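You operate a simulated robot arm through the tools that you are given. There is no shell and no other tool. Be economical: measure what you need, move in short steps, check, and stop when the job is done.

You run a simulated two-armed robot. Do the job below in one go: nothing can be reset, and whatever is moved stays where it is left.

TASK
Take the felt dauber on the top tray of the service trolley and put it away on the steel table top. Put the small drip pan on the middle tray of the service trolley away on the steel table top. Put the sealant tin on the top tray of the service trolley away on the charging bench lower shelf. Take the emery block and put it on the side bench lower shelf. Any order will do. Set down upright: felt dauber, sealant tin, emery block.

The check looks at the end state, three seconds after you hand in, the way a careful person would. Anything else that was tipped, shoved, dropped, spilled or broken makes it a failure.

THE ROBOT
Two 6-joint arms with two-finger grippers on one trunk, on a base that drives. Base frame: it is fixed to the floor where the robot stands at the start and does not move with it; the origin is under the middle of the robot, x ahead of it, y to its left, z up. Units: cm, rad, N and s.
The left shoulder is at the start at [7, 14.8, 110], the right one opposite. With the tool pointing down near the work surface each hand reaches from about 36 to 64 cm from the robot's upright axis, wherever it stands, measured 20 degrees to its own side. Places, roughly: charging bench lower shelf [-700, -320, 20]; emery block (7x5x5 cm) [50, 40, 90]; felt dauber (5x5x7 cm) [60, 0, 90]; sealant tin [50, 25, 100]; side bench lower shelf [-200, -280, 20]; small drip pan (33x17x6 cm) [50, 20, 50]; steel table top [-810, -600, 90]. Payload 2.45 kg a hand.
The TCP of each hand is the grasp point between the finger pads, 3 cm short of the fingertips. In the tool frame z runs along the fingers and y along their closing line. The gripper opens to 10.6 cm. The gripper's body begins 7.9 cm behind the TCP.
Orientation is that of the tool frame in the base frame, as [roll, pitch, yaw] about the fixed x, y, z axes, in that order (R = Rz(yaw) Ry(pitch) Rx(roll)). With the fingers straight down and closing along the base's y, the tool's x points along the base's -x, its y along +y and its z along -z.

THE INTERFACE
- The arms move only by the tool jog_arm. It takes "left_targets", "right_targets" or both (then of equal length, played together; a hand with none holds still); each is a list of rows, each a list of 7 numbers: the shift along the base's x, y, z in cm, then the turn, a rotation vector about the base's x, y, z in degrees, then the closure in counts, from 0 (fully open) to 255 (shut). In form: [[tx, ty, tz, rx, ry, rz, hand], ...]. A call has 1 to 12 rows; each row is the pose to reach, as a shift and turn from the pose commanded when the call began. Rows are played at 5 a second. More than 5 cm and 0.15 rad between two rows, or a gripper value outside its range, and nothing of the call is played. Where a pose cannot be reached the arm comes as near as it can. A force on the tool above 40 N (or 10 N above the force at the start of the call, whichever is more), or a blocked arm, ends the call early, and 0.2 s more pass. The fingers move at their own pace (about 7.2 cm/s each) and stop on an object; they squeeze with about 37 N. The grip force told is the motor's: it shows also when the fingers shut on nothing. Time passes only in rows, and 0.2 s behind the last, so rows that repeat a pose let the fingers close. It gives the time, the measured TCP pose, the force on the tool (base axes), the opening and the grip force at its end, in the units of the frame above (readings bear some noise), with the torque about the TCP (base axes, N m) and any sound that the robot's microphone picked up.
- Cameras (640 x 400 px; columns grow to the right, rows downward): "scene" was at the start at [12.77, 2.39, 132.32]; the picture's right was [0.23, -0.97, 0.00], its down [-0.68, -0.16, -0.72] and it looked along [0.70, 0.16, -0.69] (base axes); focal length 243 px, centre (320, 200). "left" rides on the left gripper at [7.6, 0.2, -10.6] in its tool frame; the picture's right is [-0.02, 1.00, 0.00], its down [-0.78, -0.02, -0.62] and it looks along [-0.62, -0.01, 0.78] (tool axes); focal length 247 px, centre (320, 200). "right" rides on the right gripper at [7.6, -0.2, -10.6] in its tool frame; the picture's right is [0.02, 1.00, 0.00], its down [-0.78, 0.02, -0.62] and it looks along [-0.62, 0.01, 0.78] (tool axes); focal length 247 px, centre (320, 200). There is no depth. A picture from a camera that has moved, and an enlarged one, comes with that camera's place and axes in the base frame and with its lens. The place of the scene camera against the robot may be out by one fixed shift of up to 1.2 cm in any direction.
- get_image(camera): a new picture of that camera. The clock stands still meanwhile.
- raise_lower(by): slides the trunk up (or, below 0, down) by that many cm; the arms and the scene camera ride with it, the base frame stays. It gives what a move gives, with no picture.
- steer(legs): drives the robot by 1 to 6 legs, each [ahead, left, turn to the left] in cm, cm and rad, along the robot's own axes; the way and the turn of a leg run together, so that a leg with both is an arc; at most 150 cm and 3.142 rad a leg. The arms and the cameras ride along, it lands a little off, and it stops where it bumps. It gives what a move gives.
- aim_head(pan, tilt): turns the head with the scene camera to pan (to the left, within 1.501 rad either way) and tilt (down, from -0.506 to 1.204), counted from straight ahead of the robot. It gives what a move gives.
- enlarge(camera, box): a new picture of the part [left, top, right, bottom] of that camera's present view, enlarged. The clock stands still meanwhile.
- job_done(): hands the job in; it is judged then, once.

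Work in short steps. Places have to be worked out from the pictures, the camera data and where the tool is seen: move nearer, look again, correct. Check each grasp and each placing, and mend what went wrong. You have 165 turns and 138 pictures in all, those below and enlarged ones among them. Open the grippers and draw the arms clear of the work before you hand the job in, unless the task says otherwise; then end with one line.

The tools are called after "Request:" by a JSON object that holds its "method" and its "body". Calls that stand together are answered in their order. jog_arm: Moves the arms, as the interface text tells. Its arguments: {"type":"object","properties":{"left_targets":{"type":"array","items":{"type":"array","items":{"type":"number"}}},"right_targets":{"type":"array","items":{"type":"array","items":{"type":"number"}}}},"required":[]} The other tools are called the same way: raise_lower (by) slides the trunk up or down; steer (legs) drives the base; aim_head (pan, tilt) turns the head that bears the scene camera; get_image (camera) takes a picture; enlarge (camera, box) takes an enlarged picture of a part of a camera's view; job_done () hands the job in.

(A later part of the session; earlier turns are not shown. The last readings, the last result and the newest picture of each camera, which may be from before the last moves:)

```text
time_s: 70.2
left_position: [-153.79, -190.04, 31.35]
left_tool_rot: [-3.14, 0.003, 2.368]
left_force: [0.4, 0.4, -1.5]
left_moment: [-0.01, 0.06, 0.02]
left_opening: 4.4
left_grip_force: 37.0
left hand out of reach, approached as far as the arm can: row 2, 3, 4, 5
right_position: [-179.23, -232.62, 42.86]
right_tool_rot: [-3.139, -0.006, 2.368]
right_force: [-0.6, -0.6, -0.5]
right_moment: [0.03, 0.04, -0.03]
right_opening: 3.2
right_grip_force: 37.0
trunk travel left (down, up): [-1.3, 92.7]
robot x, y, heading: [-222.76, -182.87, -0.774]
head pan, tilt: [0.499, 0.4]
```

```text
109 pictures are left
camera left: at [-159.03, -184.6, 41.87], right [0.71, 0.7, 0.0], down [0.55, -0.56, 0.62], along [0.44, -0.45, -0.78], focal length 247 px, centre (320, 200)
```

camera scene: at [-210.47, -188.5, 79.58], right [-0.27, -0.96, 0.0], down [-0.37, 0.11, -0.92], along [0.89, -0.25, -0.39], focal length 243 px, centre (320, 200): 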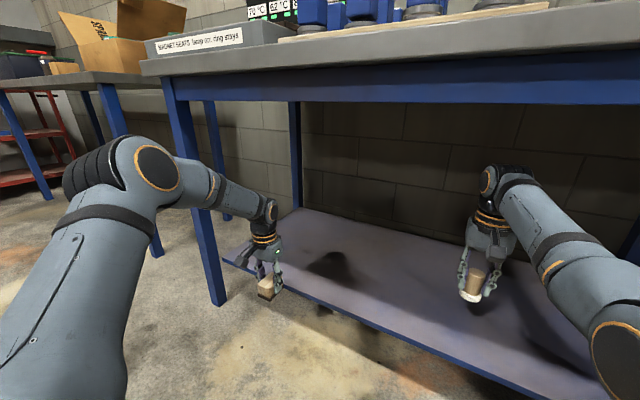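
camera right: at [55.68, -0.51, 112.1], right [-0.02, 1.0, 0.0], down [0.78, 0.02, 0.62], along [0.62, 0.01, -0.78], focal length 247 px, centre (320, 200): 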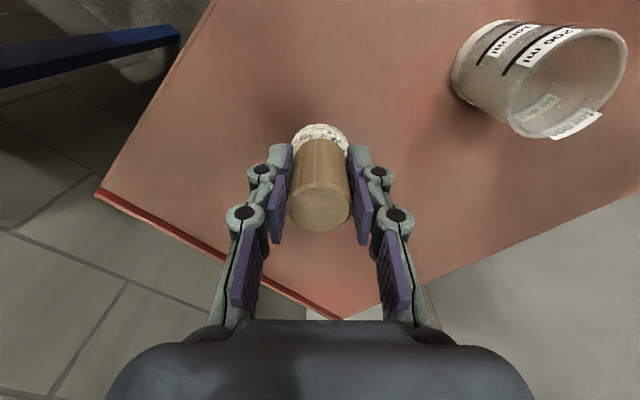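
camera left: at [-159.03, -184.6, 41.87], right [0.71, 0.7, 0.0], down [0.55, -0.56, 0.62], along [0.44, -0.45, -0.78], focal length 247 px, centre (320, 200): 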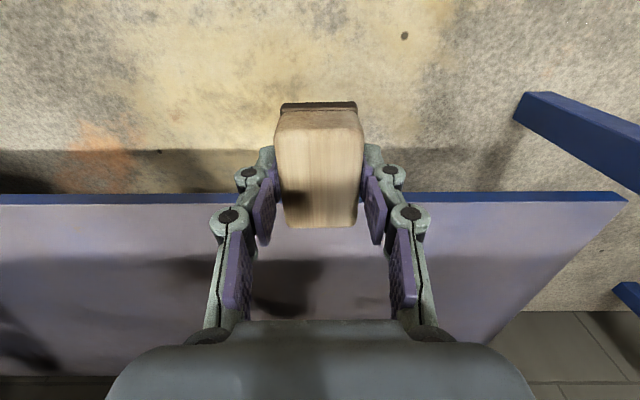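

The elbow is now lower. Front shelf edge is about 10 cm beyond the block; I drive 20 cm ahead.

Request:
{"method": "steer", "body": {"legs": [[20, 0, -0.01]]}}

Request:
{"method": "get_image", "body": {"camera": "scene"}}

Request:
{"method": "get_image", "body": {"camera": "left"}}

```text
time_s: 71.8
left_position: [-139.55, -204.8, 31.35]
left_tool_rot: [-3.14, 0.003, 2.361]
left_force: [-0.1, -0.4, -0.7]
left_moment: [0.0, -0.01, 0.01]
left_opening: 4.39
left_grip_force: 36.8
right_position: [-165.08, -247.16, 42.88]
right_tool_rot: [-3.141, -0.007, 2.36]
right_force: [0.1, 0.8, -1.3]
right_moment: [0.05, 0.01, -0.03]
right_opening: 3.23
right_grip_force: 37.0
trunk travel left (down, up): [-1.3, 92.7]
robot x, y, heading: [-208.47, -197.13, -0.785]
head pan, tilt: [0.499, 0.4]
```

```text
108 pictures are left
camera scene: at [-196.13, -202.77, 79.57], right [-0.28, -0.96, 0.0], down [-0.37, 0.11, -0.92], along [0.88, -0.26, -0.39], focal length 243 px, centre (320, 200)
```

scene: 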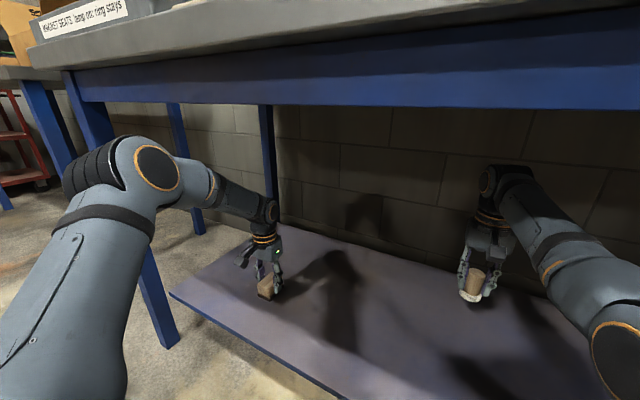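

```text
107 pictures are left
camera left: at [-144.67, -199.25, 41.88], right [0.72, 0.69, 0.0], down [0.54, -0.56, 0.62], along [0.43, -0.45, -0.78], focal length 247 px, centre (320, 200)
```

left: 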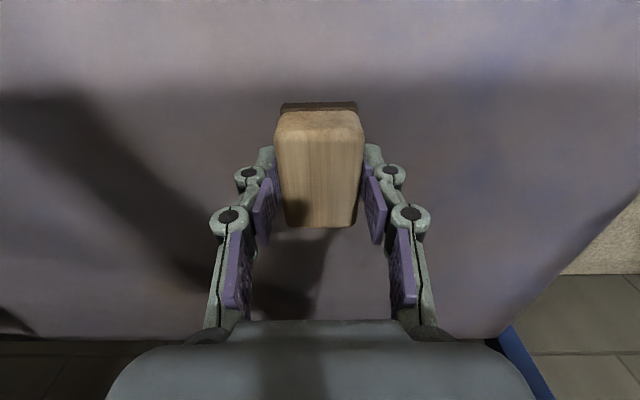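

The block is over the shelf. I lower in small steps and watch the force.

Request:
{"method": "jog_arm", "body": {"left_targets": [[0, 0, -2, 0, 0, 0, 255], [0, 0, -4, 0, 0, 0, 255], [0, 0, -5, 0, 0, 0, 255], [0, 0, -6, 0, 0, 0, 255]]}}

Request:
{"method": "get_image", "body": {"camera": "left"}}

```text
time_s: 72.8
left_position: [-139.42, -204.56, 26.13]
left_tool_rot: [3.139, 0.018, 2.359]
left_force: [-4.4, -2.7, 36.6]
left_moment: [-0.1, 0.14, 0.02]
left_opening: 4.46
left_grip_force: 37.0
left hand out of reach, approached as far as the arm can: row 4
right_position: [-165.39, -247.1, 43.25]
right_tool_rot: [3.14, -0.002, 2.359]
right_force: [0.1, 0.1, -0.6]
right_moment: [0.01, 0.01, 0.01]
right_opening: 3.22
right_grip_force: 37.1
trunk travel left (down, up): [-1.3, 92.7]
robot x, y, heading: [-208.89, -197.36, -0.782]
head pan, tilt: [0.499, 0.4]
```

```text
106 pictures are left
camera left: at [-144.79, -199.0, 36.6], right [0.72, 0.69, 0.0], down [0.53, -0.56, 0.64], along [0.44, -0.46, -0.77], focal length 247 px, centre (320, 200)
```

left: 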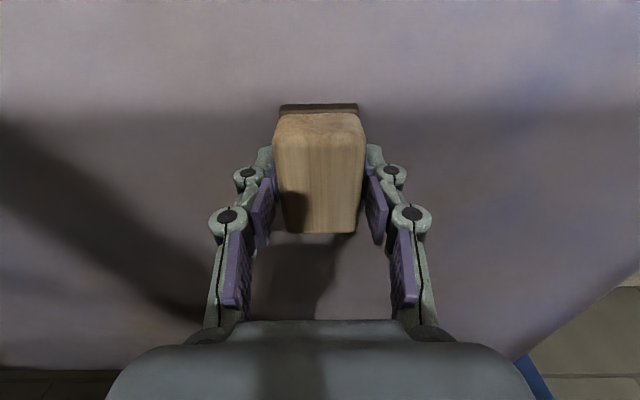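

Contact at TCP z 26.1. I ease off slightly, then open and lift away.

Request:
{"method": "jog_arm", "body": {"left_targets": [[0, 0, 0.4, 0, 0, 0, 255], [0, 0, 0.6, 0, 0, 0, 255]]}}

```text
time_s: 73.4
left_position: [-139.6, -204.54, 26.19]
left_tool_rot: [3.14, 0.008, 2.359]
left_force: [7.0, -11.0, 16.3]
left_moment: [-0.84, -0.71, -0.12]
left_opening: 4.38
left_grip_force: 37.1
right_position: [-165.2, -247.06, 42.88]
right_tool_rot: [3.141, -0.005, 2.358]
right_force: [-0.4, 0.2, -1.8]
right_moment: [0.04, -0.02, -0.05]
right_opening: 3.21
right_grip_force: 37.1
trunk travel left (down, up): [-1.3, 92.7]
robot x, y, heading: [-208.32, -197.52, -0.78]
head pan, tilt: [0.499, 0.4]
```

Request:
{"method": "jog_arm", "body": {"left_targets": [[0, 0, 0.2, 0, 0, 0, 255], [0, 0, 0.2, 0, 0, 0, 200], [0, 0, 0.2, 0, 0, 0, 100], [0, 0, 0.2, 0, 0, 0, 0], [0, 0, 0.2, 0, 0, 0, 0], [0, 0, 3, 0, 0, 0, 0], [0, 0, 6.5, 0, 0, 0, 0], [0, 0, 6.5, 0, 0, 0, 0]]}}

Request:
{"method": "get_image", "body": {"camera": "left"}}

```text
time_s: 75.2
left_position: [-139.6, -204.48, 32.54]
left_tool_rot: [-3.141, 0.004, 2.359]
left_force: [-0.6, -0.6, -0.9]
left_moment: [0.01, -0.03, 0.0]
left_opening: 10.6
left_grip_force: 0.0
right_position: [-165.14, -247.16, 42.8]
right_tool_rot: [-3.141, -0.005, 2.359]
right_force: [0.1, -0.8, -0.4]
right_moment: [-0.01, 0.0, 0.0]
right_opening: 3.24
right_grip_force: 36.9
trunk travel left (down, up): [-1.3, 92.7]
robot x, y, heading: [-208.12, -197.07, -0.786]
head pan, tilt: [0.499, 0.4]
```

```text
105 pictures are left
camera left: at [-144.79, -198.88, 43.07], right [0.72, 0.69, 0.0], down [0.54, -0.56, 0.62], along [0.43, -0.45, -0.78], focal length 247 px, centre (320, 200)
```

left: 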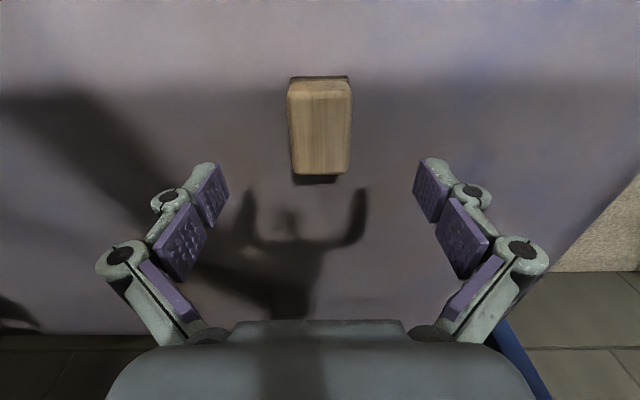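

The block rests on the shelf. I back straight out and check it from the scene camera.

Request:
{"method": "steer", "body": {"legs": [[-55, 0, 0]]}}

Request:
{"method": "enlarge", "body": {"camera": "scene", "box": [180, 150, 500, 350]}}

Request:
{"method": "raise_lower", "body": {"by": 40}}

Request:
{"method": "raise_lower", "body": {"by": 25}}

```text
time_s: 78.3
left_position: [-178.14, -165.63, 32.52]
left_tool_rot: [-3.139, 0.003, 2.37]
left_force: [-0.6, -0.7, -0.3]
left_moment: [0.03, -0.02, 0.01]
left_opening: 10.6
left_grip_force: 0.0
right_position: [-203.34, -208.65, 42.92]
right_tool_rot: [-3.139, -0.006, 2.371]
right_force: [0.2, 1.0, -0.6]
right_moment: [0.01, 0.02, -0.02]
right_opening: 3.22
right_grip_force: 37.2
trunk travel left (down, up): [-1.3, 92.7]
robot x, y, heading: [-247.32, -159.04, -0.772]
head pan, tilt: [0.499, 0.4]
```

```text
2.00 times, centred on (340, 250) of scene
camera zoom: at [-234.73, -164.66, 79.58], right [-0.27, -0.96, 0.0], down [-0.38, 0.1, -0.92], along [0.89, -0.25, -0.39], focal length 487 px, centre (280, 100)
```

zoom: 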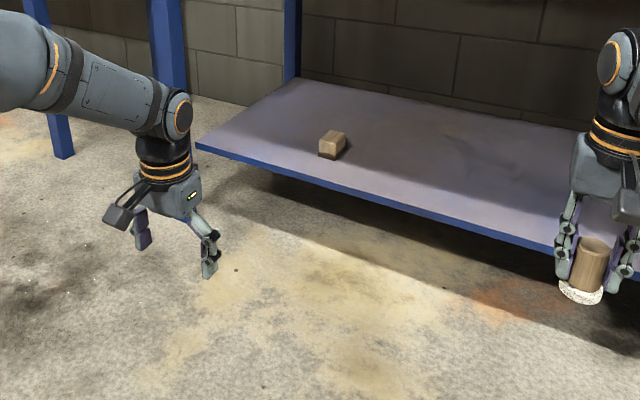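

```text
time_s: 82.1
left_position: [-178.11, -165.58, 72.51]
left_tool_rot: [-3.14, 0.002, 2.37]
left_force: [-0.7, -0.1, 0.1]
left_moment: [-0.01, 0.01, 0.02]
left_opening: 10.62
left_grip_force: 0.1
right_position: [-203.27, -208.72, 82.81]
right_tool_rot: [-3.139, -0.008, 2.368]
right_force: [0.6, 0.5, 0.7]
right_moment: [-0.02, 0.02, -0.03]
right_opening: 3.25
right_grip_force: 36.8
trunk travel left (down, up): [-41.3, 52.7]
robot x, y, heading: [-246.94, -158.97, -0.775]
head pan, tilt: [0.499, 0.4]
```

```text
time_s: 84.7
left_position: [-178.1, -165.74, 97.36]
left_tool_rot: [-3.139, 0.003, 2.371]
left_force: [-0.4, -0.2, 0.2]
left_moment: [-0.02, 0.01, 0.0]
left_opening: 10.6
left_grip_force: 0.0
right_position: [-203.37, -208.59, 107.86]
right_tool_rot: [-3.14, -0.006, 2.37]
right_force: [-0.3, 0.3, -1.4]
right_moment: [0.02, 0.01, 0.02]
right_opening: 3.2
right_grip_force: 37.9
trunk travel left (down, up): [-66.3, 27.7]
robot x, y, heading: [-246.96, -158.94, -0.77]
head pan, tilt: [0.499, 0.4]
```

Emery block is done. Next I turn toward the steel table and look down the aisle.

Request:
{"method": "steer", "body": {"legs": [[0, 0, -1.586]]}}

Request:
{"method": "aim_head", "body": {"pan": 0.25, "tilt": 0.25}}

Request:
{"method": "get_image", "body": {"camera": "scene"}}

Request:
{"method": "aim_head", "body": {"pan": -0.6, "tilt": 0.2}}

Request:
{"method": "get_image", "body": {"camera": "scene"}}

```text
time_s: 89.0
left_position: [-256.26, -227.8, 97.45]
left_tool_rot: [-3.14, 0.003, 0.759]
left_force: [-0.3, -0.3, -0.4]
left_moment: [0.03, -0.02, -0.01]
left_opening: 10.6
left_grip_force: 0.0
right_position: [-298.09, -200.91, 107.91]
right_tool_rot: [-3.139, -0.007, 0.76]
right_force: [-0.2, -0.5, -0.7]
right_moment: [-0.02, -0.01, 0.05]
right_opening: 3.24
right_grip_force: 37.1
trunk travel left (down, up): [-66.3, 27.7]
robot x, y, heading: [-247.16, -159.85, -2.379]
head pan, tilt: [0.499, 0.4]
```

```text
time_s: 89.8
left_position: [-256.25, -227.8, 97.63]
left_tool_rot: [-3.141, 0.004, 0.759]
left_force: [-0.4, -0.8, 0.2]
left_moment: [-0.01, -0.02, 0.01]
left_opening: 10.6
left_grip_force: 0.0
right_position: [-298.17, -200.84, 107.9]
right_tool_rot: [-3.139, -0.007, 0.758]
right_force: [-0.1, 0.7, -0.7]
right_moment: [0.02, 0.02, 0.01]
right_opening: 3.27
right_grip_force: 37.1
trunk travel left (down, up): [-66.3, 27.7]
robot x, y, heading: [-247.19, -159.33, -2.379]
head pan, tilt: [0.25, 0.25]
```

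```text
103 pictures are left
camera scene: at [-255.89, -170.07, 145.97], right [-0.85, 0.53, 0.0], down [0.13, 0.21, -0.97], along [-0.52, -0.82, -0.25], focal length 243 px, centre (320, 200)
```

scene: 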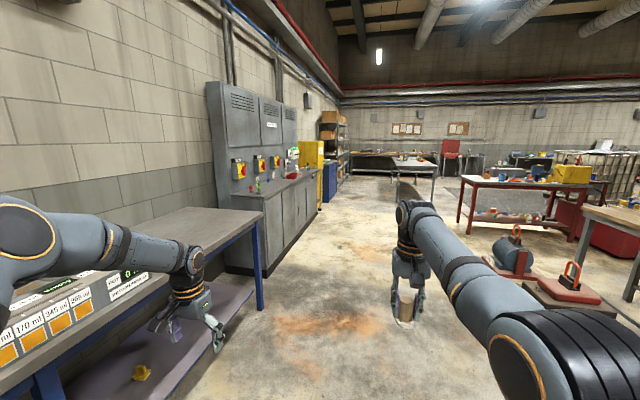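

```text
time_s: 91.0
left_position: [-256.25, -227.82, 97.57]
left_tool_rot: [-3.14, 0.003, 0.759]
left_force: [0.3, -0.1, 0.2]
left_moment: [0.02, -0.01, -0.04]
left_opening: 10.58
left_grip_force: 0.0
right_position: [-298.32, -200.82, 107.99]
right_tool_rot: [-3.14, -0.008, 0.761]
right_force: [0.3, 0.3, 0.2]
right_moment: [0.02, 0.0, 0.0]
right_opening: 3.21
right_grip_force: 37.2
trunk travel left (down, up): [-66.3, 27.7]
robot x, y, heading: [-247.08, -159.6, -2.376]
head pan, tilt: [-0.6, 0.201]
```

```text
102 pictures are left
camera scene: at [-260.11, -163.65, 146.43], right [-0.16, 0.99, 0.0], down [0.2, 0.03, -0.98], along [-0.97, -0.16, -0.2], focal length 243 px, centre (320, 200)
```

scene: 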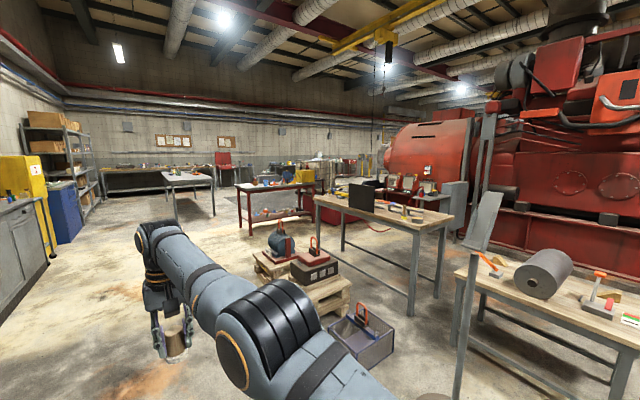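

The steel table is the bare grey one ahead (col 190), and the charging bench is the red-framed one with a lower shelf. I drive up the clear lane.

Request:
{"method": "steer", "body": {"legs": [[0, 0, 0.022], [150, 0, 0], [150, 0, 0], [110, 0, 0]]}}

Request:
{"method": "aim_head", "body": {"pan": -0.3, "tilt": 0.3}}

Request:
{"method": "get_image", "body": {"camera": "scene"}}

```text
time_s: 111.0
left_position: [-536.81, -524.58, 97.64]
left_tool_rot: [-3.14, 0.003, 0.821]
left_force: [0.1, -0.1, 0.4]
left_moment: [0.02, 0.0, 0.0]
left_opening: 10.58
left_grip_force: 0.1
right_position: [-580.26, -500.28, 107.82]
right_tool_rot: [-3.141, -0.005, 0.82]
right_force: [-0.7, 0.2, -1.1]
right_moment: [0.01, -0.02, -0.02]
right_opening: 3.22
right_grip_force: 37.4
trunk travel left (down, up): [-66.3, 27.7]
robot x, y, heading: [-531.73, -455.39, -2.324]
head pan, tilt: [-0.6, 0.201]
```

```text
time_s: 111.8
left_position: [-536.78, -524.51, 97.49]
left_tool_rot: [-3.139, 0.003, 0.822]
left_force: [1.1, 0.0, -0.4]
left_moment: [-0.01, 0.0, -0.01]
left_opening: 10.62
left_grip_force: 0.1
right_position: [-580.29, -500.2, 107.76]
right_tool_rot: [-3.14, -0.008, 0.82]
right_force: [-0.8, 0.4, -0.7]
right_moment: [0.05, 0.01, 0.03]
right_opening: 3.23
right_grip_force: 36.8
trunk travel left (down, up): [-66.3, 27.7]
robot x, y, heading: [-531.73, -455.36, -2.321]
head pan, tilt: [-0.3, 0.3]
```

```text
101 pictures are left
camera scene: at [-543.52, -463.33, 145.51], right [-0.5, 0.87, 0.0], down [0.26, 0.15, -0.96], along [-0.83, -0.47, -0.3], focal length 243 px, centre (320, 200)
```

scene: 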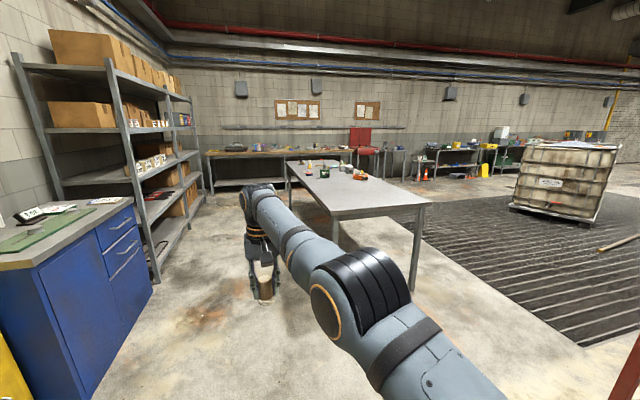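

The near end of the steel table is free, at about u≈845 (along the aisle), 75 cm wide. I square up, shift right to its middle and approach part way.

Request:
{"method": "steer", "body": {"legs": [[0, 0, -0.034], [0, -80, 0], [65, 0, 0]]}}

Request:
{"method": "aim_head", "body": {"pan": 0.0, "tilt": 0.55}}

Request:
{"method": "get_image", "body": {"camera": "scene"}}

Request:
{"method": "get_image", "body": {"camera": "right"}}

```text
time_s: 119.8
left_position: [-642.3, -512.2, 97.5]
left_tool_rot: [-3.139, 0.006, 0.793]
left_force: [0.5, 0.0, -0.1]
left_moment: [-0.01, 0.03, 0.0]
left_opening: 10.62
left_grip_force: 0.1
right_position: [-685.09, -486.67, 107.9]
right_tool_rot: [-3.141, -0.005, 0.793]
right_force: [0.0, 1.3, -0.6]
right_moment: [-0.01, 0.0, 0.0]
right_opening: 3.22
right_grip_force: 37.2
trunk travel left (down, up): [-66.3, 27.7]
robot x, y, heading: [-635.12, -443.2, -2.35]
head pan, tilt: [-0.3, 0.3]
```

```text
time_s: 120.6
left_position: [-642.26, -512.32, 97.48]
left_tool_rot: [-3.14, 0.004, 0.791]
left_force: [1.0, -0.5, 0.7]
left_moment: [0.01, -0.04, -0.05]
left_opening: 10.6
left_grip_force: 0.0
right_position: [-685.12, -486.73, 107.87]
right_tool_rot: [-3.14, -0.008, 0.793]
right_force: [-0.2, 0.4, -0.3]
right_moment: [0.02, -0.03, 0.03]
right_opening: 3.23
right_grip_force: 37.0
trunk travel left (down, up): [-66.3, 27.7]
robot x, y, heading: [-635.09, -443.41, -2.35]
head pan, tilt: [0.0, 0.55]
```

```text
100 pictures are left
camera scene: at [-645.42, -452.9, 143.21], right [-0.71, 0.7, 0.0], down [0.37, 0.37, -0.85], along [-0.6, -0.61, -0.52], focal length 243 px, centre (320, 200)
```

scene: 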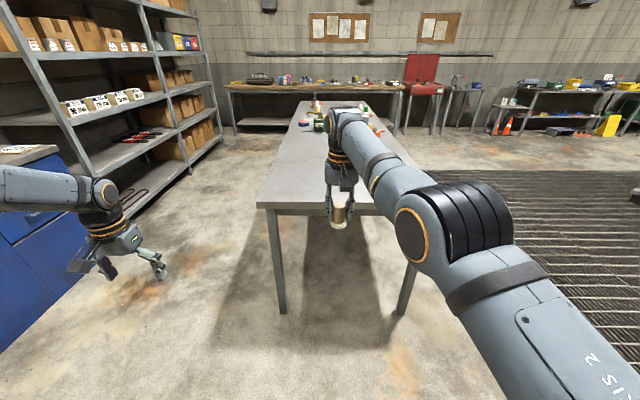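

```text
99 pictures are left
camera right: at [-679.85, -481.37, 118.58], right [0.73, -0.69, 0.0], down [-0.54, -0.57, 0.62], along [-0.42, -0.45, -0.79], focal length 247 px, centre (320, 200)
```

right: 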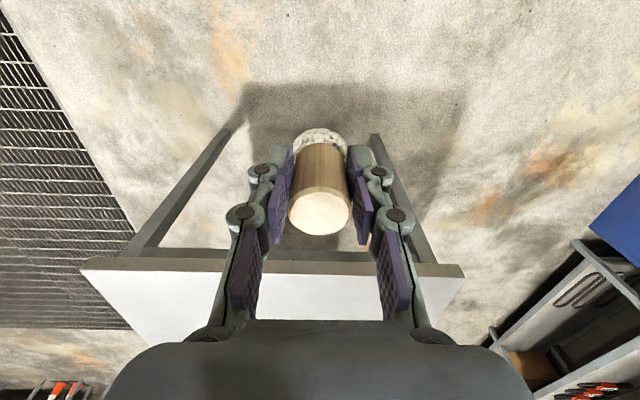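

Table edge is ~32 cm beyond the dauber. I drive on 50 cm and 15 cm to the right, leaving room for the pan.

Request:
{"method": "steer", "body": {"legs": [[50, -15, 0]]}}

Request:
{"method": "get_image", "body": {"camera": "right"}}

Request:
{"method": "get_image", "body": {"camera": "scene"}}

```text
time_s: 123.6
left_position: [-687.74, -537.06, 97.52]
left_tool_rot: [-3.14, 0.005, 0.792]
left_force: [0.0, 0.5, -0.5]
left_moment: [0.01, -0.02, 0.04]
left_opening: 10.59
left_grip_force: 0.0
right_position: [-730.49, -511.67, 107.94]
right_tool_rot: [-3.139, -0.006, 0.791]
right_force: [-0.5, 0.3, -0.1]
right_moment: [0.0, 0.0, 0.01]
right_opening: 3.21
right_grip_force: 36.9
trunk travel left (down, up): [-66.3, 27.7]
robot x, y, heading: [-680.71, -468.23, -2.348]
head pan, tilt: [0.0, 0.55]
```

```text
98 pictures are left
camera right: at [-725.24, -506.25, 118.62], right [0.73, -0.69, 0.0], down [-0.54, -0.57, 0.62], along [-0.42, -0.45, -0.79], focal length 247 px, centre (320, 200)
```

right: 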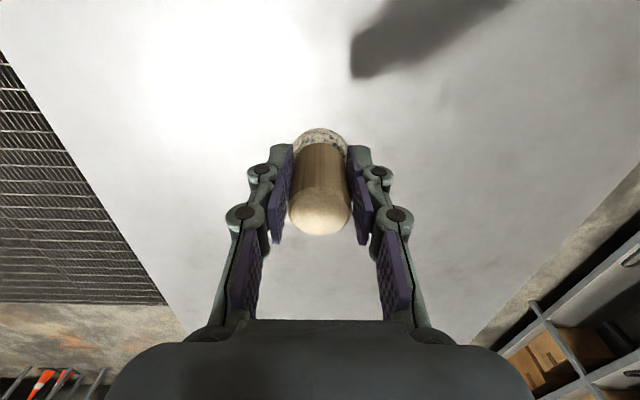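

```text
97 pictures are left
camera scene: at [-690.8, -477.77, 143.21], right [-0.71, 0.7, 0.0], down [0.37, 0.37, -0.85], along [-0.6, -0.61, -0.52], focal length 243 px, centre (320, 200)
```

scene: 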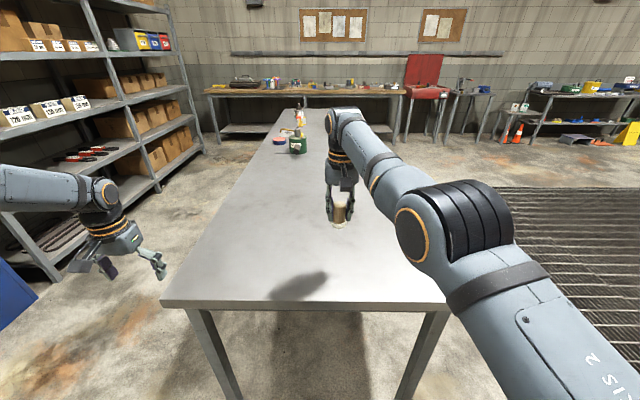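

The spot is clear. I lower the right arm 9 cm.

Request:
{"method": "jog_arm", "body": {"right_targets": [[0, 0, -3, 0, 0, 0, 255], [0, 0, -6, 0, 0, 0, 255], [0, 0, -9, 0, 0, 0, 255], [0, 0, -9, 0, 0, 0, 255]]}}

Request:
{"method": "get_image", "body": {"camera": "right"}}

```text
time_s: 124.6
left_position: [-687.76, -537.1, 97.42]
left_tool_rot: [-3.141, 0.006, 0.794]
left_force: [-0.7, 0.9, 0.6]
left_moment: [-0.03, 0.01, 0.0]
left_opening: 10.57
left_grip_force: 0.0
right_position: [-731.05, -512.33, 98.93]
right_tool_rot: [-3.138, -0.008, 0.792]
right_force: [-0.3, -0.6, 0.0]
right_moment: [0.0, -0.02, 0.01]
right_opening: 3.24
right_grip_force: 37.2
right hand out of reach, approached as far as the arm can: row 1, 2, 3, 4
trunk travel left (down, up): [-66.3, 27.7]
robot x, y, heading: [-680.73, -468.32, -2.346]
head pan, tilt: [0.0, 0.55]
```

```text
96 pictures are left
camera right: at [-725.72, -506.99, 109.6], right [0.73, -0.69, 0.0], down [-0.54, -0.57, 0.62], along [-0.42, -0.45, -0.79], focal length 247 px, centre (320, 200)
```

right: 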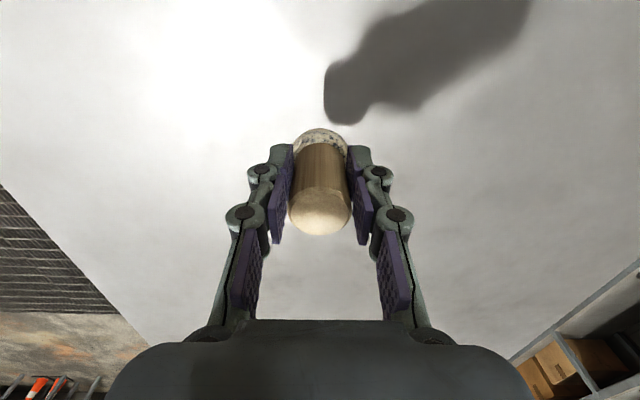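

Continuing down in 0.7 cm rows to contact.

Request:
{"method": "jog_arm", "body": {"right_targets": [[0, 0, -1, 0, 0, 0, 255], [0, 0, -2, 0, 0, 0, 255], [0, 0, -2.7, 0, 0, 0, 255], [0, 0, -3.4, 0, 0, 0, 255], [0, 0, -4.1, 0, 0, 0, 255], [0, 0, -4.8, 0, 0, 0, 255]]}}

Request:
{"method": "get_image", "body": {"camera": "right"}}

```text
time_s: 126.0
left_position: [-687.73, -537.19, 97.41]
left_tool_rot: [-3.14, 0.004, 0.793]
left_force: [0.1, -0.3, -0.4]
left_moment: [0.01, -0.02, 0.02]
left_opening: 10.58
left_grip_force: 0.1
right_position: [-730.93, -512.37, 94.15]
right_tool_rot: [-3.141, -0.005, 0.793]
right_force: [-0.1, 0.2, -0.3]
right_moment: [0.02, 0.0, 0.0]
right_opening: 3.24
right_grip_force: 36.3
trunk travel left (down, up): [-66.3, 27.7]
robot x, y, heading: [-680.96, -468.47, -2.35]
head pan, tilt: [0.0, 0.55]
```

```text
95 pictures are left
camera right: at [-725.69, -507.06, 104.83], right [0.73, -0.69, 0.0], down [-0.54, -0.57, 0.62], along [-0.42, -0.45, -0.79], focal length 247 px, centre (320, 200)
```

right: 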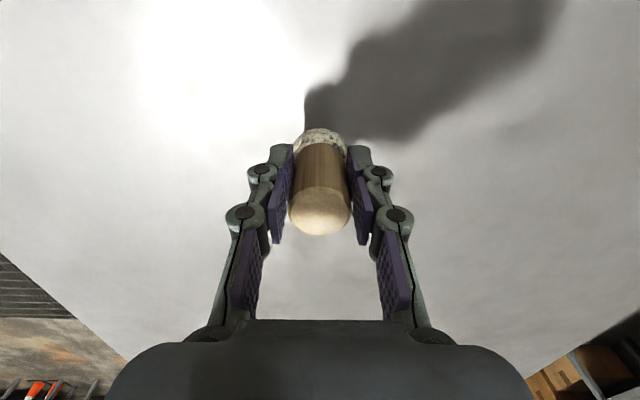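

Request:
{"method": "jog_arm", "body": {"right_targets": [[0, 0, -0.5, 0, 0, 0, 255], [0, 0, -1, 0, 0, 0, 255], [0, 0, -1.5, 0, 0, 0, 255], [0, 0, -2, 0, 0, 0, 255], [0, 0, -2.5, 0, 0, 0, 255], [0, 0, -3, 0, 0, 0, 255], [0, 0, -3.5, 0, 0, 0, 255]]}}

```text
time_s: 127.6
left_position: [-687.52, -536.84, 97.67]
left_tool_rot: [-3.14, 0.008, 0.793]
left_force: [0.6, -0.6, 0.5]
left_moment: [0.0, 0.0, -0.01]
left_opening: 10.61
left_grip_force: 0.0
right_position: [-730.86, -512.15, 91.54]
right_tool_rot: [-3.141, 0.012, 0.791]
right_force: [-8.9, -9.8, 40.6]
right_moment: [-0.45, 0.36, 0.03]
right_opening: 3.22
right_grip_force: 37.4
trunk travel left (down, up): [-66.3, 27.7]
robot x, y, heading: [-680.78, -468.11, -2.348]
head pan, tilt: [0.0, 0.55]
```

Contact at TCP 91.5. I ease up, check, then release.

Request:
{"method": "jog_arm", "body": {"right_targets": [[0, 0, 0.2, 0, 0, 0, 255], [0, 0, 0.3, 0, 0, 0, 255]]}}

```text
time_s: 128.2
left_position: [-687.6, -537.0, 97.65]
left_tool_rot: [-3.141, 0.007, 0.793]
left_force: [0.7, 0.8, -0.7]
left_moment: [-0.01, -0.02, 0.02]
left_opening: 10.6
left_grip_force: 0.1
right_position: [-730.76, -512.21, 91.55]
right_tool_rot: [-3.138, 0.005, 0.792]
right_force: [-7.6, -6.5, 34.0]
right_moment: [-0.47, 0.44, -0.02]
right_opening: 3.22
right_grip_force: 36.7
trunk travel left (down, up): [-66.3, 27.7]
robot x, y, heading: [-680.33, -468.27, -2.351]
head pan, tilt: [0.0, 0.55]
```

Request:
{"method": "jog_arm", "body": {"right_targets": [[0, 0, 0.3, 0, 0, 0, 255], [0, 0, 0.4, 0, 0, 0, 255], [0, 0, 0.4, 0, 0, 0, 180], [0, 0, 0.4, 0, 0, 0, 90], [0, 0, 0.4, 0, 0, 0, 0], [0, 0, 0.4, 0, 0, 0, 0], [0, 0, 3, 0, 0, 0, 0], [0, 0, 7, 0, 0, 0, 0], [0, 0, 11, 0, 0, 0, 0]]}}

Request:
{"method": "get_image", "body": {"camera": "right"}}

Request:
{"method": "get_image", "body": {"camera": "scene"}}

```text
time_s: 130.2
left_position: [-687.66, -537.17, 97.57]
left_tool_rot: [-3.139, 0.005, 0.794]
left_force: [-0.5, 0.5, 0.4]
left_moment: [-0.04, 0.02, 0.0]
left_opening: 10.61
left_grip_force: 0.0
right_position: [-730.83, -512.5, 102.0]
right_tool_rot: [-3.141, -0.005, 0.792]
right_force: [0.3, 1.0, -0.8]
right_moment: [0.03, 0.02, 0.02]
right_opening: 10.6
right_grip_force: 0.1
trunk travel left (down, up): [-66.3, 27.7]
robot x, y, heading: [-681.15, -467.76, -2.352]
head pan, tilt: [0.0, 0.55]
```

```text
94 pictures are left
camera right: at [-725.59, -507.05, 112.71], right [0.73, -0.69, 0.0], down [-0.54, -0.57, 0.62], along [-0.42, -0.45, -0.79], focal length 247 px, centre (320, 200)
```

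right: 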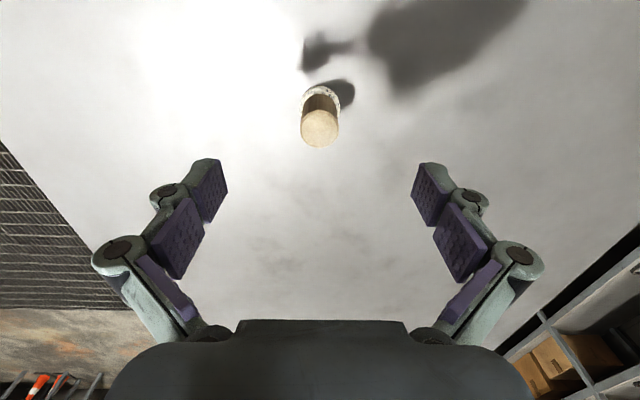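

```text
93 pictures are left
camera scene: at [-690.75, -477.74, 143.21], right [-0.71, 0.7, 0.0], down [0.37, 0.37, -0.85], along [-0.6, -0.61, -0.52], focal length 243 px, centre (320, 200)
```

scene: 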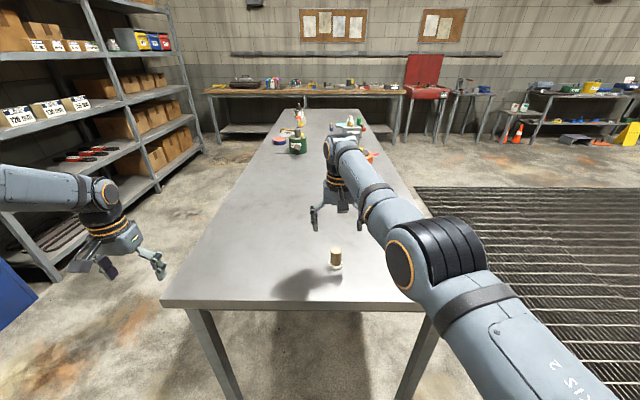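

The dauber stands upright. I return to the trolley: back away, turn around and drive down the aisle.

Request:
{"method": "steer", "body": {"legs": [[-81, 25, 0], [-81, 25, 0], [0, 0, -3.13], [150, 0, 0], [150, 0, 0], [120, 0, 0]]}}

Request:
{"method": "aim_head", "body": {"pan": 0.0, "tilt": 0.35}}

Request:
{"method": "get_image", "body": {"camera": "scene"}}

```text
time_s: 165.9
left_position: [-232.2, -16.29, 97.64]
left_tool_rot: [-3.14, 0.004, -2.349]
left_force: [-0.4, 0.1, -0.2]
left_moment: [0.04, 0.02, -0.01]
left_opening: 10.61
left_grip_force: 0.0
right_position: [-189.07, -40.87, 102.01]
right_tool_rot: [-3.139, -0.005, -2.35]
right_force: [-0.3, -0.1, 0.6]
right_moment: [-0.02, 0.02, -0.01]
right_opening: 10.57
right_grip_force: 0.0
trunk travel left (down, up): [-66.3, 27.7]
robot x, y, heading: [-239.17, -85.09, 0.79]
head pan, tilt: [0.0, 0.55]
```

```text
time_s: 166.6
left_position: [-232.28, -16.16, 97.48]
left_tool_rot: [-3.139, 0.003, -2.351]
left_force: [-0.2, 0.2, -0.1]
left_moment: [0.0, -0.02, 0.0]
left_opening: 10.6
left_grip_force: 0.1
right_position: [-189.09, -40.95, 101.92]
right_tool_rot: [-3.14, -0.005, -2.351]
right_force: [-0.9, 0.4, -0.1]
right_moment: [-0.01, 0.01, 0.01]
right_opening: 10.58
right_grip_force: 0.0
trunk travel left (down, up): [-66.3, 27.7]
robot x, y, heading: [-239.22, -84.81, 0.792]
head pan, tilt: [0.0, 0.351]
```

```text
92 pictures are left
camera scene: at [-229.42, -74.23, 145.02], right [0.71, -0.7, 0.0], down [-0.24, -0.25, -0.94], along [0.66, 0.67, -0.34], focal length 243 px, centre (320, 200)
```

scene: 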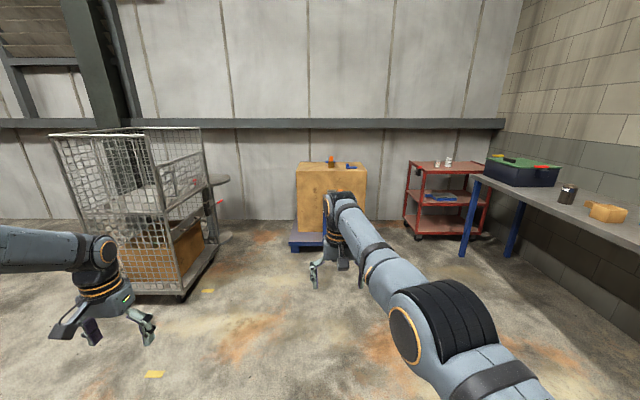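

I use this open floor to learn the arms' reach: right hand straight back 12 cm, left hand inwards.

Request:
{"method": "jog_arm", "body": {"right_targets": [[-2.1, -2.1, 0, 0, 0, 0, 0], [-4.2, -4.2, 0, 0, 0, 0, 0], [-6.3, -6.3, 0, 0, 0, 0, 0], [-8.4, -8.4, 0, 0, 0, 0, 0], [-8.4, -8.4, 0, 0, 0, 0, 0]]}}

Request:
{"method": "jog_arm", "body": {"right_targets": [[2.1, -2.1, 0, 0, 0, 0, 0], [4.2, -4.2, 0, 0, 0, 0, 0], [6.3, -6.3, 0, 0, 0, 0, 0], [8.4, -8.4, 0, 0, 0, 0, 0], [8.4, -8.4, 0, 0, 0, 0, 0]]}}

```text
time_s: 167.8
left_position: [-232.22, -16.15, 97.48]
left_tool_rot: [-3.139, 0.003, -2.35]
left_force: [-0.4, -0.9, 1.0]
left_moment: [0.0, -0.03, 0.01]
left_opening: 10.58
left_grip_force: 0.0
right_position: [-194.12, -42.39, 98.07]
right_tool_rot: [-3.14, -0.004, -2.351]
right_force: [-0.6, -0.5, -0.2]
right_moment: [0.01, 0.01, 0.01]
right_opening: 10.6
right_grip_force: 0.1
right hand out of reach, approached as far as the arm can: row 1, 2, 3, 4, 5
trunk travel left (down, up): [-66.3, 27.7]
robot x, y, heading: [-238.56, -84.78, 0.796]
head pan, tilt: [0.0, 0.351]
```

```text
time_s: 169.0
left_position: [-232.29, -16.17, 97.45]
left_tool_rot: [-3.14, 0.003, -2.349]
left_force: [-0.1, 0.2, -0.1]
left_moment: [0.02, -0.01, -0.01]
left_opening: 10.6
left_grip_force: 0.1
right_position: [-184.23, -48.51, 97.25]
right_tool_rot: [-3.14, -0.007, -2.349]
right_force: [0.4, 0.4, 0.3]
right_moment: [-0.02, -0.06, 0.04]
right_opening: 10.63
right_grip_force: 0.1
right hand out of reach, approached as far as the arm can: row 1, 2, 3, 4, 5
trunk travel left (down, up): [-66.3, 27.7]
robot x, y, heading: [-239.21, -85.1, 0.792]
head pan, tilt: [0.0, 0.351]
```

Backward is limited near the centre line; I test further right, then back and down.

Request:
{"method": "jog_arm", "body": {"right_targets": [[2.8, -2.8, -1, 0, 0, 0, 0], [5.6, -5.6, -2, 0, 0, 0, 0], [8.4, -8.4, -3, 0, 0, 0, 0], [11.2, -11.2, -4, 0, 0, 0, 0], [11.2, -11.2, -4, 0, 0, 0, 0]]}}

Request:
{"method": "jog_arm", "body": {"right_targets": [[-2.8, -2.8, 0, 0, 0, 0, 0], [-5.6, -5.6, 0, 0, 0, 0, 0], [-8.4, -8.4, 0, 0, 0, 0, 0], [-8.4, -8.4, 0, 0, 0, 0, 0]]}}

Request:
{"method": "get_image", "body": {"camera": "scene"}}

```text
time_s: 170.2
left_position: [-232.33, -16.25, 97.53]
left_tool_rot: [3.141, 0.003, -2.35]
left_force: [0.2, 0.7, 0.5]
left_moment: [0.01, -0.01, 0.05]
left_opening: 10.59
left_grip_force: 0.1
right_position: [-173.06, -60.07, 93.26]
right_tool_rot: [-3.14, -0.006, -2.351]
right_force: [0.3, 0.1, 0.5]
right_moment: [-0.03, 0.0, -0.01]
right_opening: 10.59
right_grip_force: 0.0
trunk travel left (down, up): [-66.3, 27.7]
robot x, y, heading: [-239.36, -85.05, 0.793]
head pan, tilt: [0.0, 0.351]
```

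```text
time_s: 171.2
left_position: [-232.18, -16.22, 97.55]
left_tool_rot: [-3.141, 0.004, -2.349]
left_force: [0.1, -0.3, -0.9]
left_moment: [0.01, 0.0, -0.03]
left_opening: 10.59
left_grip_force: 0.1
right_position: [-176.27, -65.53, 87.92]
right_tool_rot: [-3.139, -0.004, -2.349]
right_force: [-0.2, 0.4, -0.8]
right_moment: [0.03, 0.01, 0.01]
right_opening: 10.58
right_grip_force: 0.0
right hand out of reach, approached as far as the arm can: row 1, 2, 3, 4
trunk travel left (down, up): [-66.3, 27.7]
robot x, y, heading: [-239.44, -84.93, 0.789]
head pan, tilt: [0.0, 0.351]
```

```text
91 pictures are left
camera scene: at [-229.44, -74.29, 145.04], right [0.71, -0.7, 0.0], down [-0.24, -0.24, -0.94], along [0.66, 0.67, -0.34], focal length 243 px, centre (320, 200)
```

scene: 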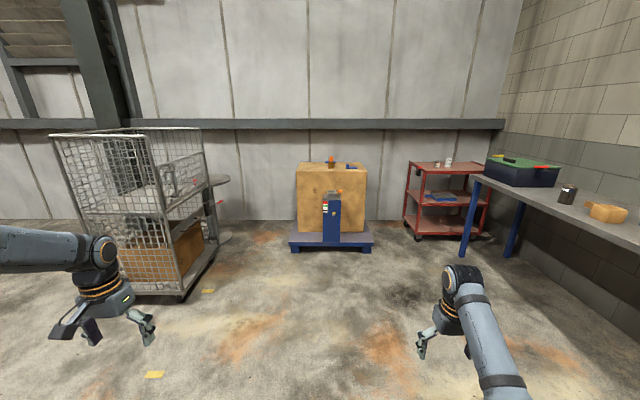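

Reach grows inward when the hand is lower relative to the shoulder – useful to know. Now I drive toward the trolley to view the pan on the middle tray.

Request:
{"method": "steer", "body": {"legs": [[90, -42, 0], [89, -43, 0], [0, 0, -0.5]]}}

Request:
{"method": "raise_lower", "body": {"by": -40}}

Request:
{"method": "aim_head", "body": {"pan": 0.0, "tilt": 0.35}}

Request:
{"method": "get_image", "body": {"camera": "scene"}}

```text
time_s: 182.6
left_position: [-14.8, 41.68, 97.52]
left_tool_rot: [-3.14, 0.004, -2.834]
left_force: [0.5, -0.2, 0.6]
left_moment: [-0.02, 0.01, -0.03]
left_opening: 10.61
left_grip_force: 0.0
right_position: [11.64, -28.06, 87.85]
right_tool_rot: [-3.141, -0.003, -2.832]
right_force: [-2.2, 1.0, 0.2]
right_moment: [-0.05, 0.0, -0.11]
right_opening: 10.64
right_grip_force: 0.1
trunk travel left (down, up): [-66.3, 27.7]
robot x, y, heading: [-53.15, -16.06, 0.308]
head pan, tilt: [0.0, 0.351]
```

```text
time_s: 183.6
left_position: [-15.4, 41.74, 92.37]
left_tool_rot: [-3.137, 0.009, -2.836]
left_force: [0.4, -0.2, -0.6]
left_moment: [0.01, 0.0, 0.0]
left_opening: 10.59
left_grip_force: 0.1
right_position: [11.49, -27.89, 83.62]
right_tool_rot: [-3.133, 0.014, -2.835]
right_force: [-23.5, 8.4, 17.6]
right_moment: [-1.31, -1.32, -1.09]
right_opening: 10.11
right_grip_force: 0.0
trunk travel left (down, up): [-61.0, 33.0]
robot x, y, heading: [-52.99, -16.06, 0.309]
head pan, tilt: [0.0, 0.351]
stopped: the force on the tool passed its limit at 54 N (the readings are from after the stop); the commanded pose is now the measured one
```

```text
time_s: 184.2
left_position: [-15.42, 41.72, 92.29]
left_tool_rot: [-3.137, 0.01, -2.834]
left_force: [-0.2, 0.7, 0.6]
left_moment: [0.01, 0.0, 0.0]
left_opening: 10.6
left_grip_force: 0.3
right_position: [11.55, -27.85, 83.7]
right_tool_rot: [-3.134, 0.015, -2.835]
right_force: [-22.7, 7.3, 19.4]
right_moment: [-1.31, -1.32, -1.14]
right_opening: 10.06
right_grip_force: 0.0
trunk travel left (down, up): [-61.0, 33.0]
robot x, y, heading: [-53.04, -16.04, 0.312]
head pan, tilt: [0.0, 0.351]
```

```text
90 pictures are left
camera scene: at [-40.51, -10.89, 139.84], right [0.3, -0.95, 0.0], down [-0.32, -0.11, -0.94], along [0.9, 0.28, -0.34], focal length 243 px, centre (320, 200)
```

scene: 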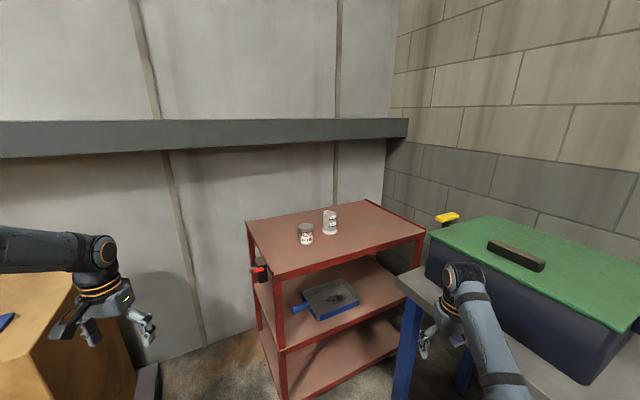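

The right hand touched the bench edge on lowering. I raise again and back away before going down.

Request:
{"method": "raise_lower", "body": {"by": 9}}

Request:
{"method": "steer", "body": {"legs": [[-15, 22, 0]]}}

Request:
{"method": "get_image", "body": {"camera": "scene"}}

```text
time_s: 185.5
left_position: [-14.87, 41.55, 101.26]
left_tool_rot: [-3.14, 0.003, -2.833]
left_force: [0.4, 0.2, -0.2]
left_moment: [-0.02, -0.01, 0.02]
left_opening: 10.62
left_grip_force: 0.0
right_position: [11.95, -28.03, 92.23]
right_tool_rot: [-3.134, 0.009, -2.834]
right_force: [-0.1, 0.6, -0.3]
right_moment: [0.04, -0.01, 0.0]
right_opening: 10.6
right_grip_force: 0.1
trunk travel left (down, up): [-70.0, 24.0]
robot x, y, heading: [-52.54, -16.29, 0.307]
head pan, tilt: [0.0, 0.351]
```

```text
time_s: 187.4
left_position: [-35.75, 57.79, 101.35]
left_tool_rot: [-3.141, 0.004, -2.834]
left_force: [0.2, 0.0, 0.4]
left_moment: [0.04, 0.03, 0.0]
left_opening: 10.6
left_grip_force: 0.1
right_position: [-8.95, -11.74, 92.04]
right_tool_rot: [-3.136, 0.01, -2.834]
right_force: [0.4, 0.8, 0.2]
right_moment: [0.02, 0.0, 0.0]
right_opening: 10.6
right_grip_force: 0.1
trunk travel left (down, up): [-70.0, 24.0]
robot x, y, heading: [-73.71, 0.04, 0.309]
head pan, tilt: [0.0, 0.351]
```

```text
89 pictures are left
camera scene: at [-60.55, 5.1, 148.75], right [0.3, -0.95, 0.0], down [-0.33, -0.1, -0.94], along [0.89, 0.28, -0.34], focal length 243 px, centre (320, 200)
```

scene: 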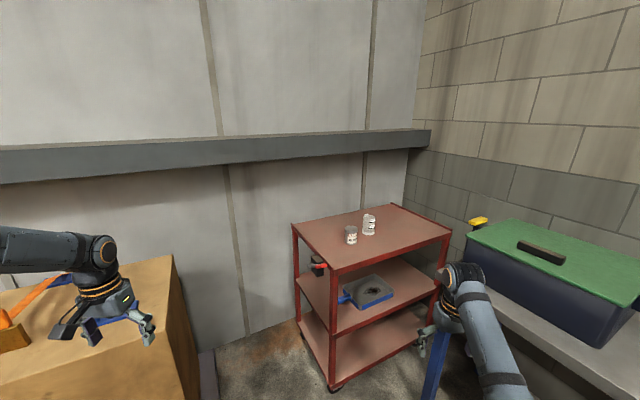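

Vise stands near the left hand, so I move back to a clearer spot before lowering the trunk for the middle tray.

Request:
{"method": "steer", "body": {"legs": [[-34, -20, 0]]}}

Request:
{"method": "raise_lower", "body": {"by": -40}}

Request:
{"method": "get_image", "body": {"camera": "scene"}}

Request:
{"method": "enlarge", "body": {"camera": "scene", "box": [260, 140, 500, 290]}}

```text
time_s: 189.8
left_position: [-62.67, 28.56, 101.22]
left_tool_rot: [-3.14, 0.003, -2.832]
left_force: [-0.6, -1.1, -0.4]
left_moment: [0.01, 0.0, 0.0]
left_opening: 10.58
left_grip_force: 0.0
right_position: [-35.67, -41.13, 92.14]
right_tool_rot: [-3.135, 0.009, -2.833]
right_force: [0.7, 1.0, -0.4]
right_moment: [-0.01, 0.01, 0.01]
right_opening: 10.58
right_grip_force: 0.0
trunk travel left (down, up): [-70.0, 24.0]
robot x, y, heading: [-101.01, -29.34, 0.316]
head pan, tilt: [0.0, 0.351]
```

```text
time_s: 193.7
left_position: [-62.68, 28.53, 61.2]
left_tool_rot: [-3.14, 0.004, -2.831]
left_force: [-0.2, -0.2, 0.0]
left_moment: [-0.02, 0.02, -0.02]
left_opening: 10.6
left_grip_force: 0.0
right_position: [-35.61, -41.06, 52.14]
right_tool_rot: [-3.135, 0.01, -2.833]
right_force: [-0.7, 0.4, -0.8]
right_moment: [0.04, 0.01, 0.01]
right_opening: 10.58
right_grip_force: 0.0
trunk travel left (down, up): [-30.0, 64.0]
robot x, y, heading: [-100.67, -28.69, 0.308]
head pan, tilt: [0.0, 0.351]
```

```text
88 pictures are left
camera scene: at [-87.4, -24.29, 108.76], right [0.31, -0.95, 0.0], down [-0.33, -0.1, -0.94], along [0.89, 0.29, -0.34], focal length 243 px, centre (320, 200)
```

scene: 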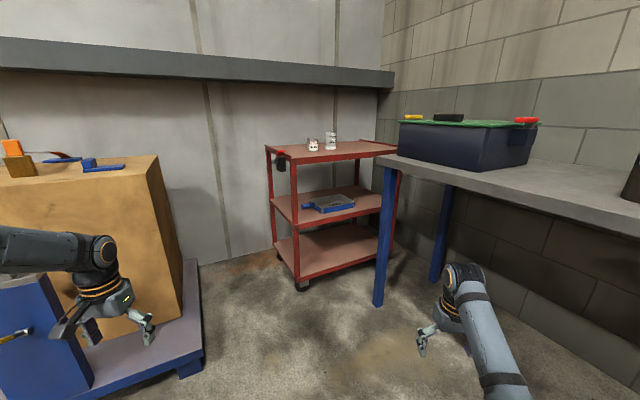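

```text
2.67 times, centred on (380, 215) of scene
camera zoom: at [-87.4, -24.29, 108.76], right [0.31, -0.95, 0.0], down [-0.33, -0.1, -0.94], along [0.89, 0.29, -0.34], focal length 649 px, centre (160, 160)
```

zoom: 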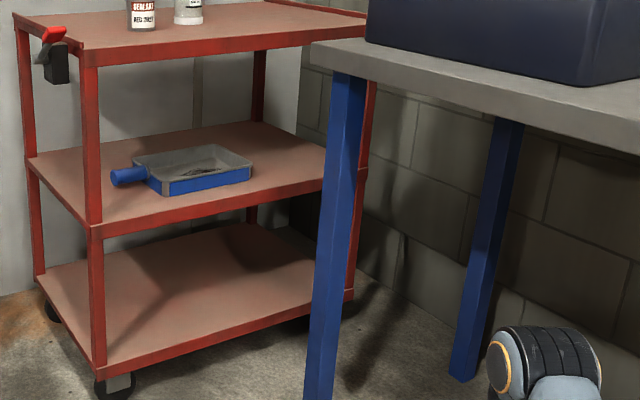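

The pan has a blue handle pointing to the trolley's left end – a good grip. First the tin with the right hand: I raise the trunk and right hand well above the trolley's height, then approach part way.

Request:
{"method": "raise_lower", "body": {"by": 38}}

Request:
{"method": "jog_arm", "body": {"right_targets": [[1, 0.5, 4, 0, 0, 0, 0], [2, 1.5, 8, 0, 0, 0, 0], [3, 3, 12, 0, 0, 0, 0], [4, 5, 16, 0, 0, 0, 0], [4, 7, 18, 0, 0, 0, 0], [4, 9, 18, 0, 0, 0, 0], [4, 9, 18, 0, 0, 0, 0]]}}

Request:
{"method": "steer", "body": {"legs": [[60, 8, 0.04]]}}

Request:
{"method": "aim_head", "body": {"pan": 0.0, "tilt": 0.6}}

Request:
{"method": "get_image", "body": {"camera": "scene"}}

```text
time_s: 197.3
left_position: [-62.64, 28.53, 99.11]
left_tool_rot: [-3.14, 0.005, -2.831]
left_force: [0.3, -0.7, 0.3]
left_moment: [-0.03, 0.0, 0.0]
left_opening: 10.6
left_grip_force: 0.0
right_position: [-35.64, -41.15, 90.18]
right_tool_rot: [-3.138, 0.009, -2.832]
right_force: [-0.6, -0.3, 0.0]
right_moment: [-0.01, 0.02, 0.01]
right_opening: 10.6
right_grip_force: 0.0
trunk travel left (down, up): [-68.0, 26.0]
robot x, y, heading: [-100.58, -28.92, 0.312]
head pan, tilt: [0.0, 0.351]
```

```text
time_s: 198.9
left_position: [-62.64, 28.39, 99.27]
left_tool_rot: [-3.141, 0.003, -2.831]
left_force: [-0.6, -0.3, 0.1]
left_moment: [0.02, 0.0, 0.0]
left_opening: 10.6
left_grip_force: 0.0
right_position: [-29.34, -31.25, 107.96]
right_tool_rot: [-3.136, 0.009, -2.833]
right_force: [0.2, 0.7, -0.7]
right_moment: [-0.01, 0.03, 0.04]
right_opening: 10.6
right_grip_force: 0.0
right hand out of reach, approached as far as the arm can: row 1, 2, 3, 4, 5, 6, 7
trunk travel left (down, up): [-68.0, 26.0]
robot x, y, heading: [-101.05, -29.14, 0.315]
head pan, tilt: [0.0, 0.351]
```

```text
time_s: 202.4
left_position: [-10.94, 57.07, 99.27]
left_tool_rot: [-3.141, 0.004, -2.79]
left_force: [0.8, -0.6, -0.5]
left_moment: [0.01, -0.01, 0.01]
left_opening: 10.6
left_grip_force: 0.1
right_position: [24.81, -1.23, 107.93]
right_tool_rot: [-3.137, 0.008, -2.791]
right_force: [0.8, -0.2, -0.3]
right_moment: [0.02, 0.0, 0.01]
right_opening: 10.59
right_grip_force: 0.1
trunk travel left (down, up): [-68.0, 26.0]
robot x, y, heading: [-46.8, -2.21, 0.35]
head pan, tilt: [0.0, 0.351]
```

```text
time_s: 203.1
left_position: [-10.87, 57.24, 99.28]
left_tool_rot: [-3.141, 0.003, -2.788]
left_force: [-0.9, -0.7, 0.1]
left_moment: [-0.01, 0.02, -0.03]
left_opening: 10.61
left_grip_force: 0.0
right_position: [24.85, -1.18, 107.9]
right_tool_rot: [-3.133, 0.007, -2.789]
right_force: [-0.1, -0.5, -0.2]
right_moment: [0.01, -0.01, -0.02]
right_opening: 10.6
right_grip_force: 0.0
trunk travel left (down, up): [-68.0, 26.0]
robot x, y, heading: [-46.28, -2.58, 0.354]
head pan, tilt: [0.0, 0.6]
```

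```text
86 pictures are left
camera scene: at [-33.72, 3.15, 144.48], right [0.34, -0.94, 0.0], down [-0.53, -0.19, -0.83], along [0.77, 0.28, -0.56], focal length 243 px, centre (320, 200)
```

scene: 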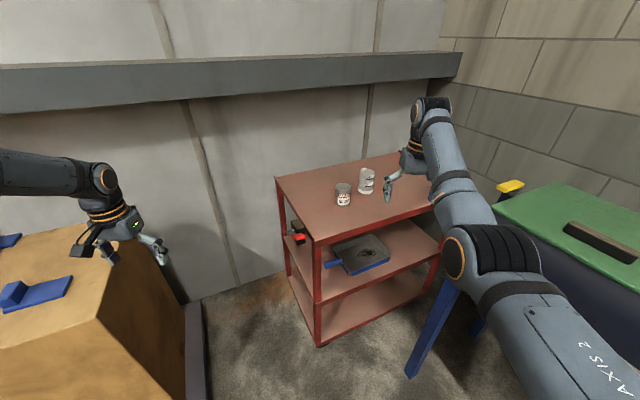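

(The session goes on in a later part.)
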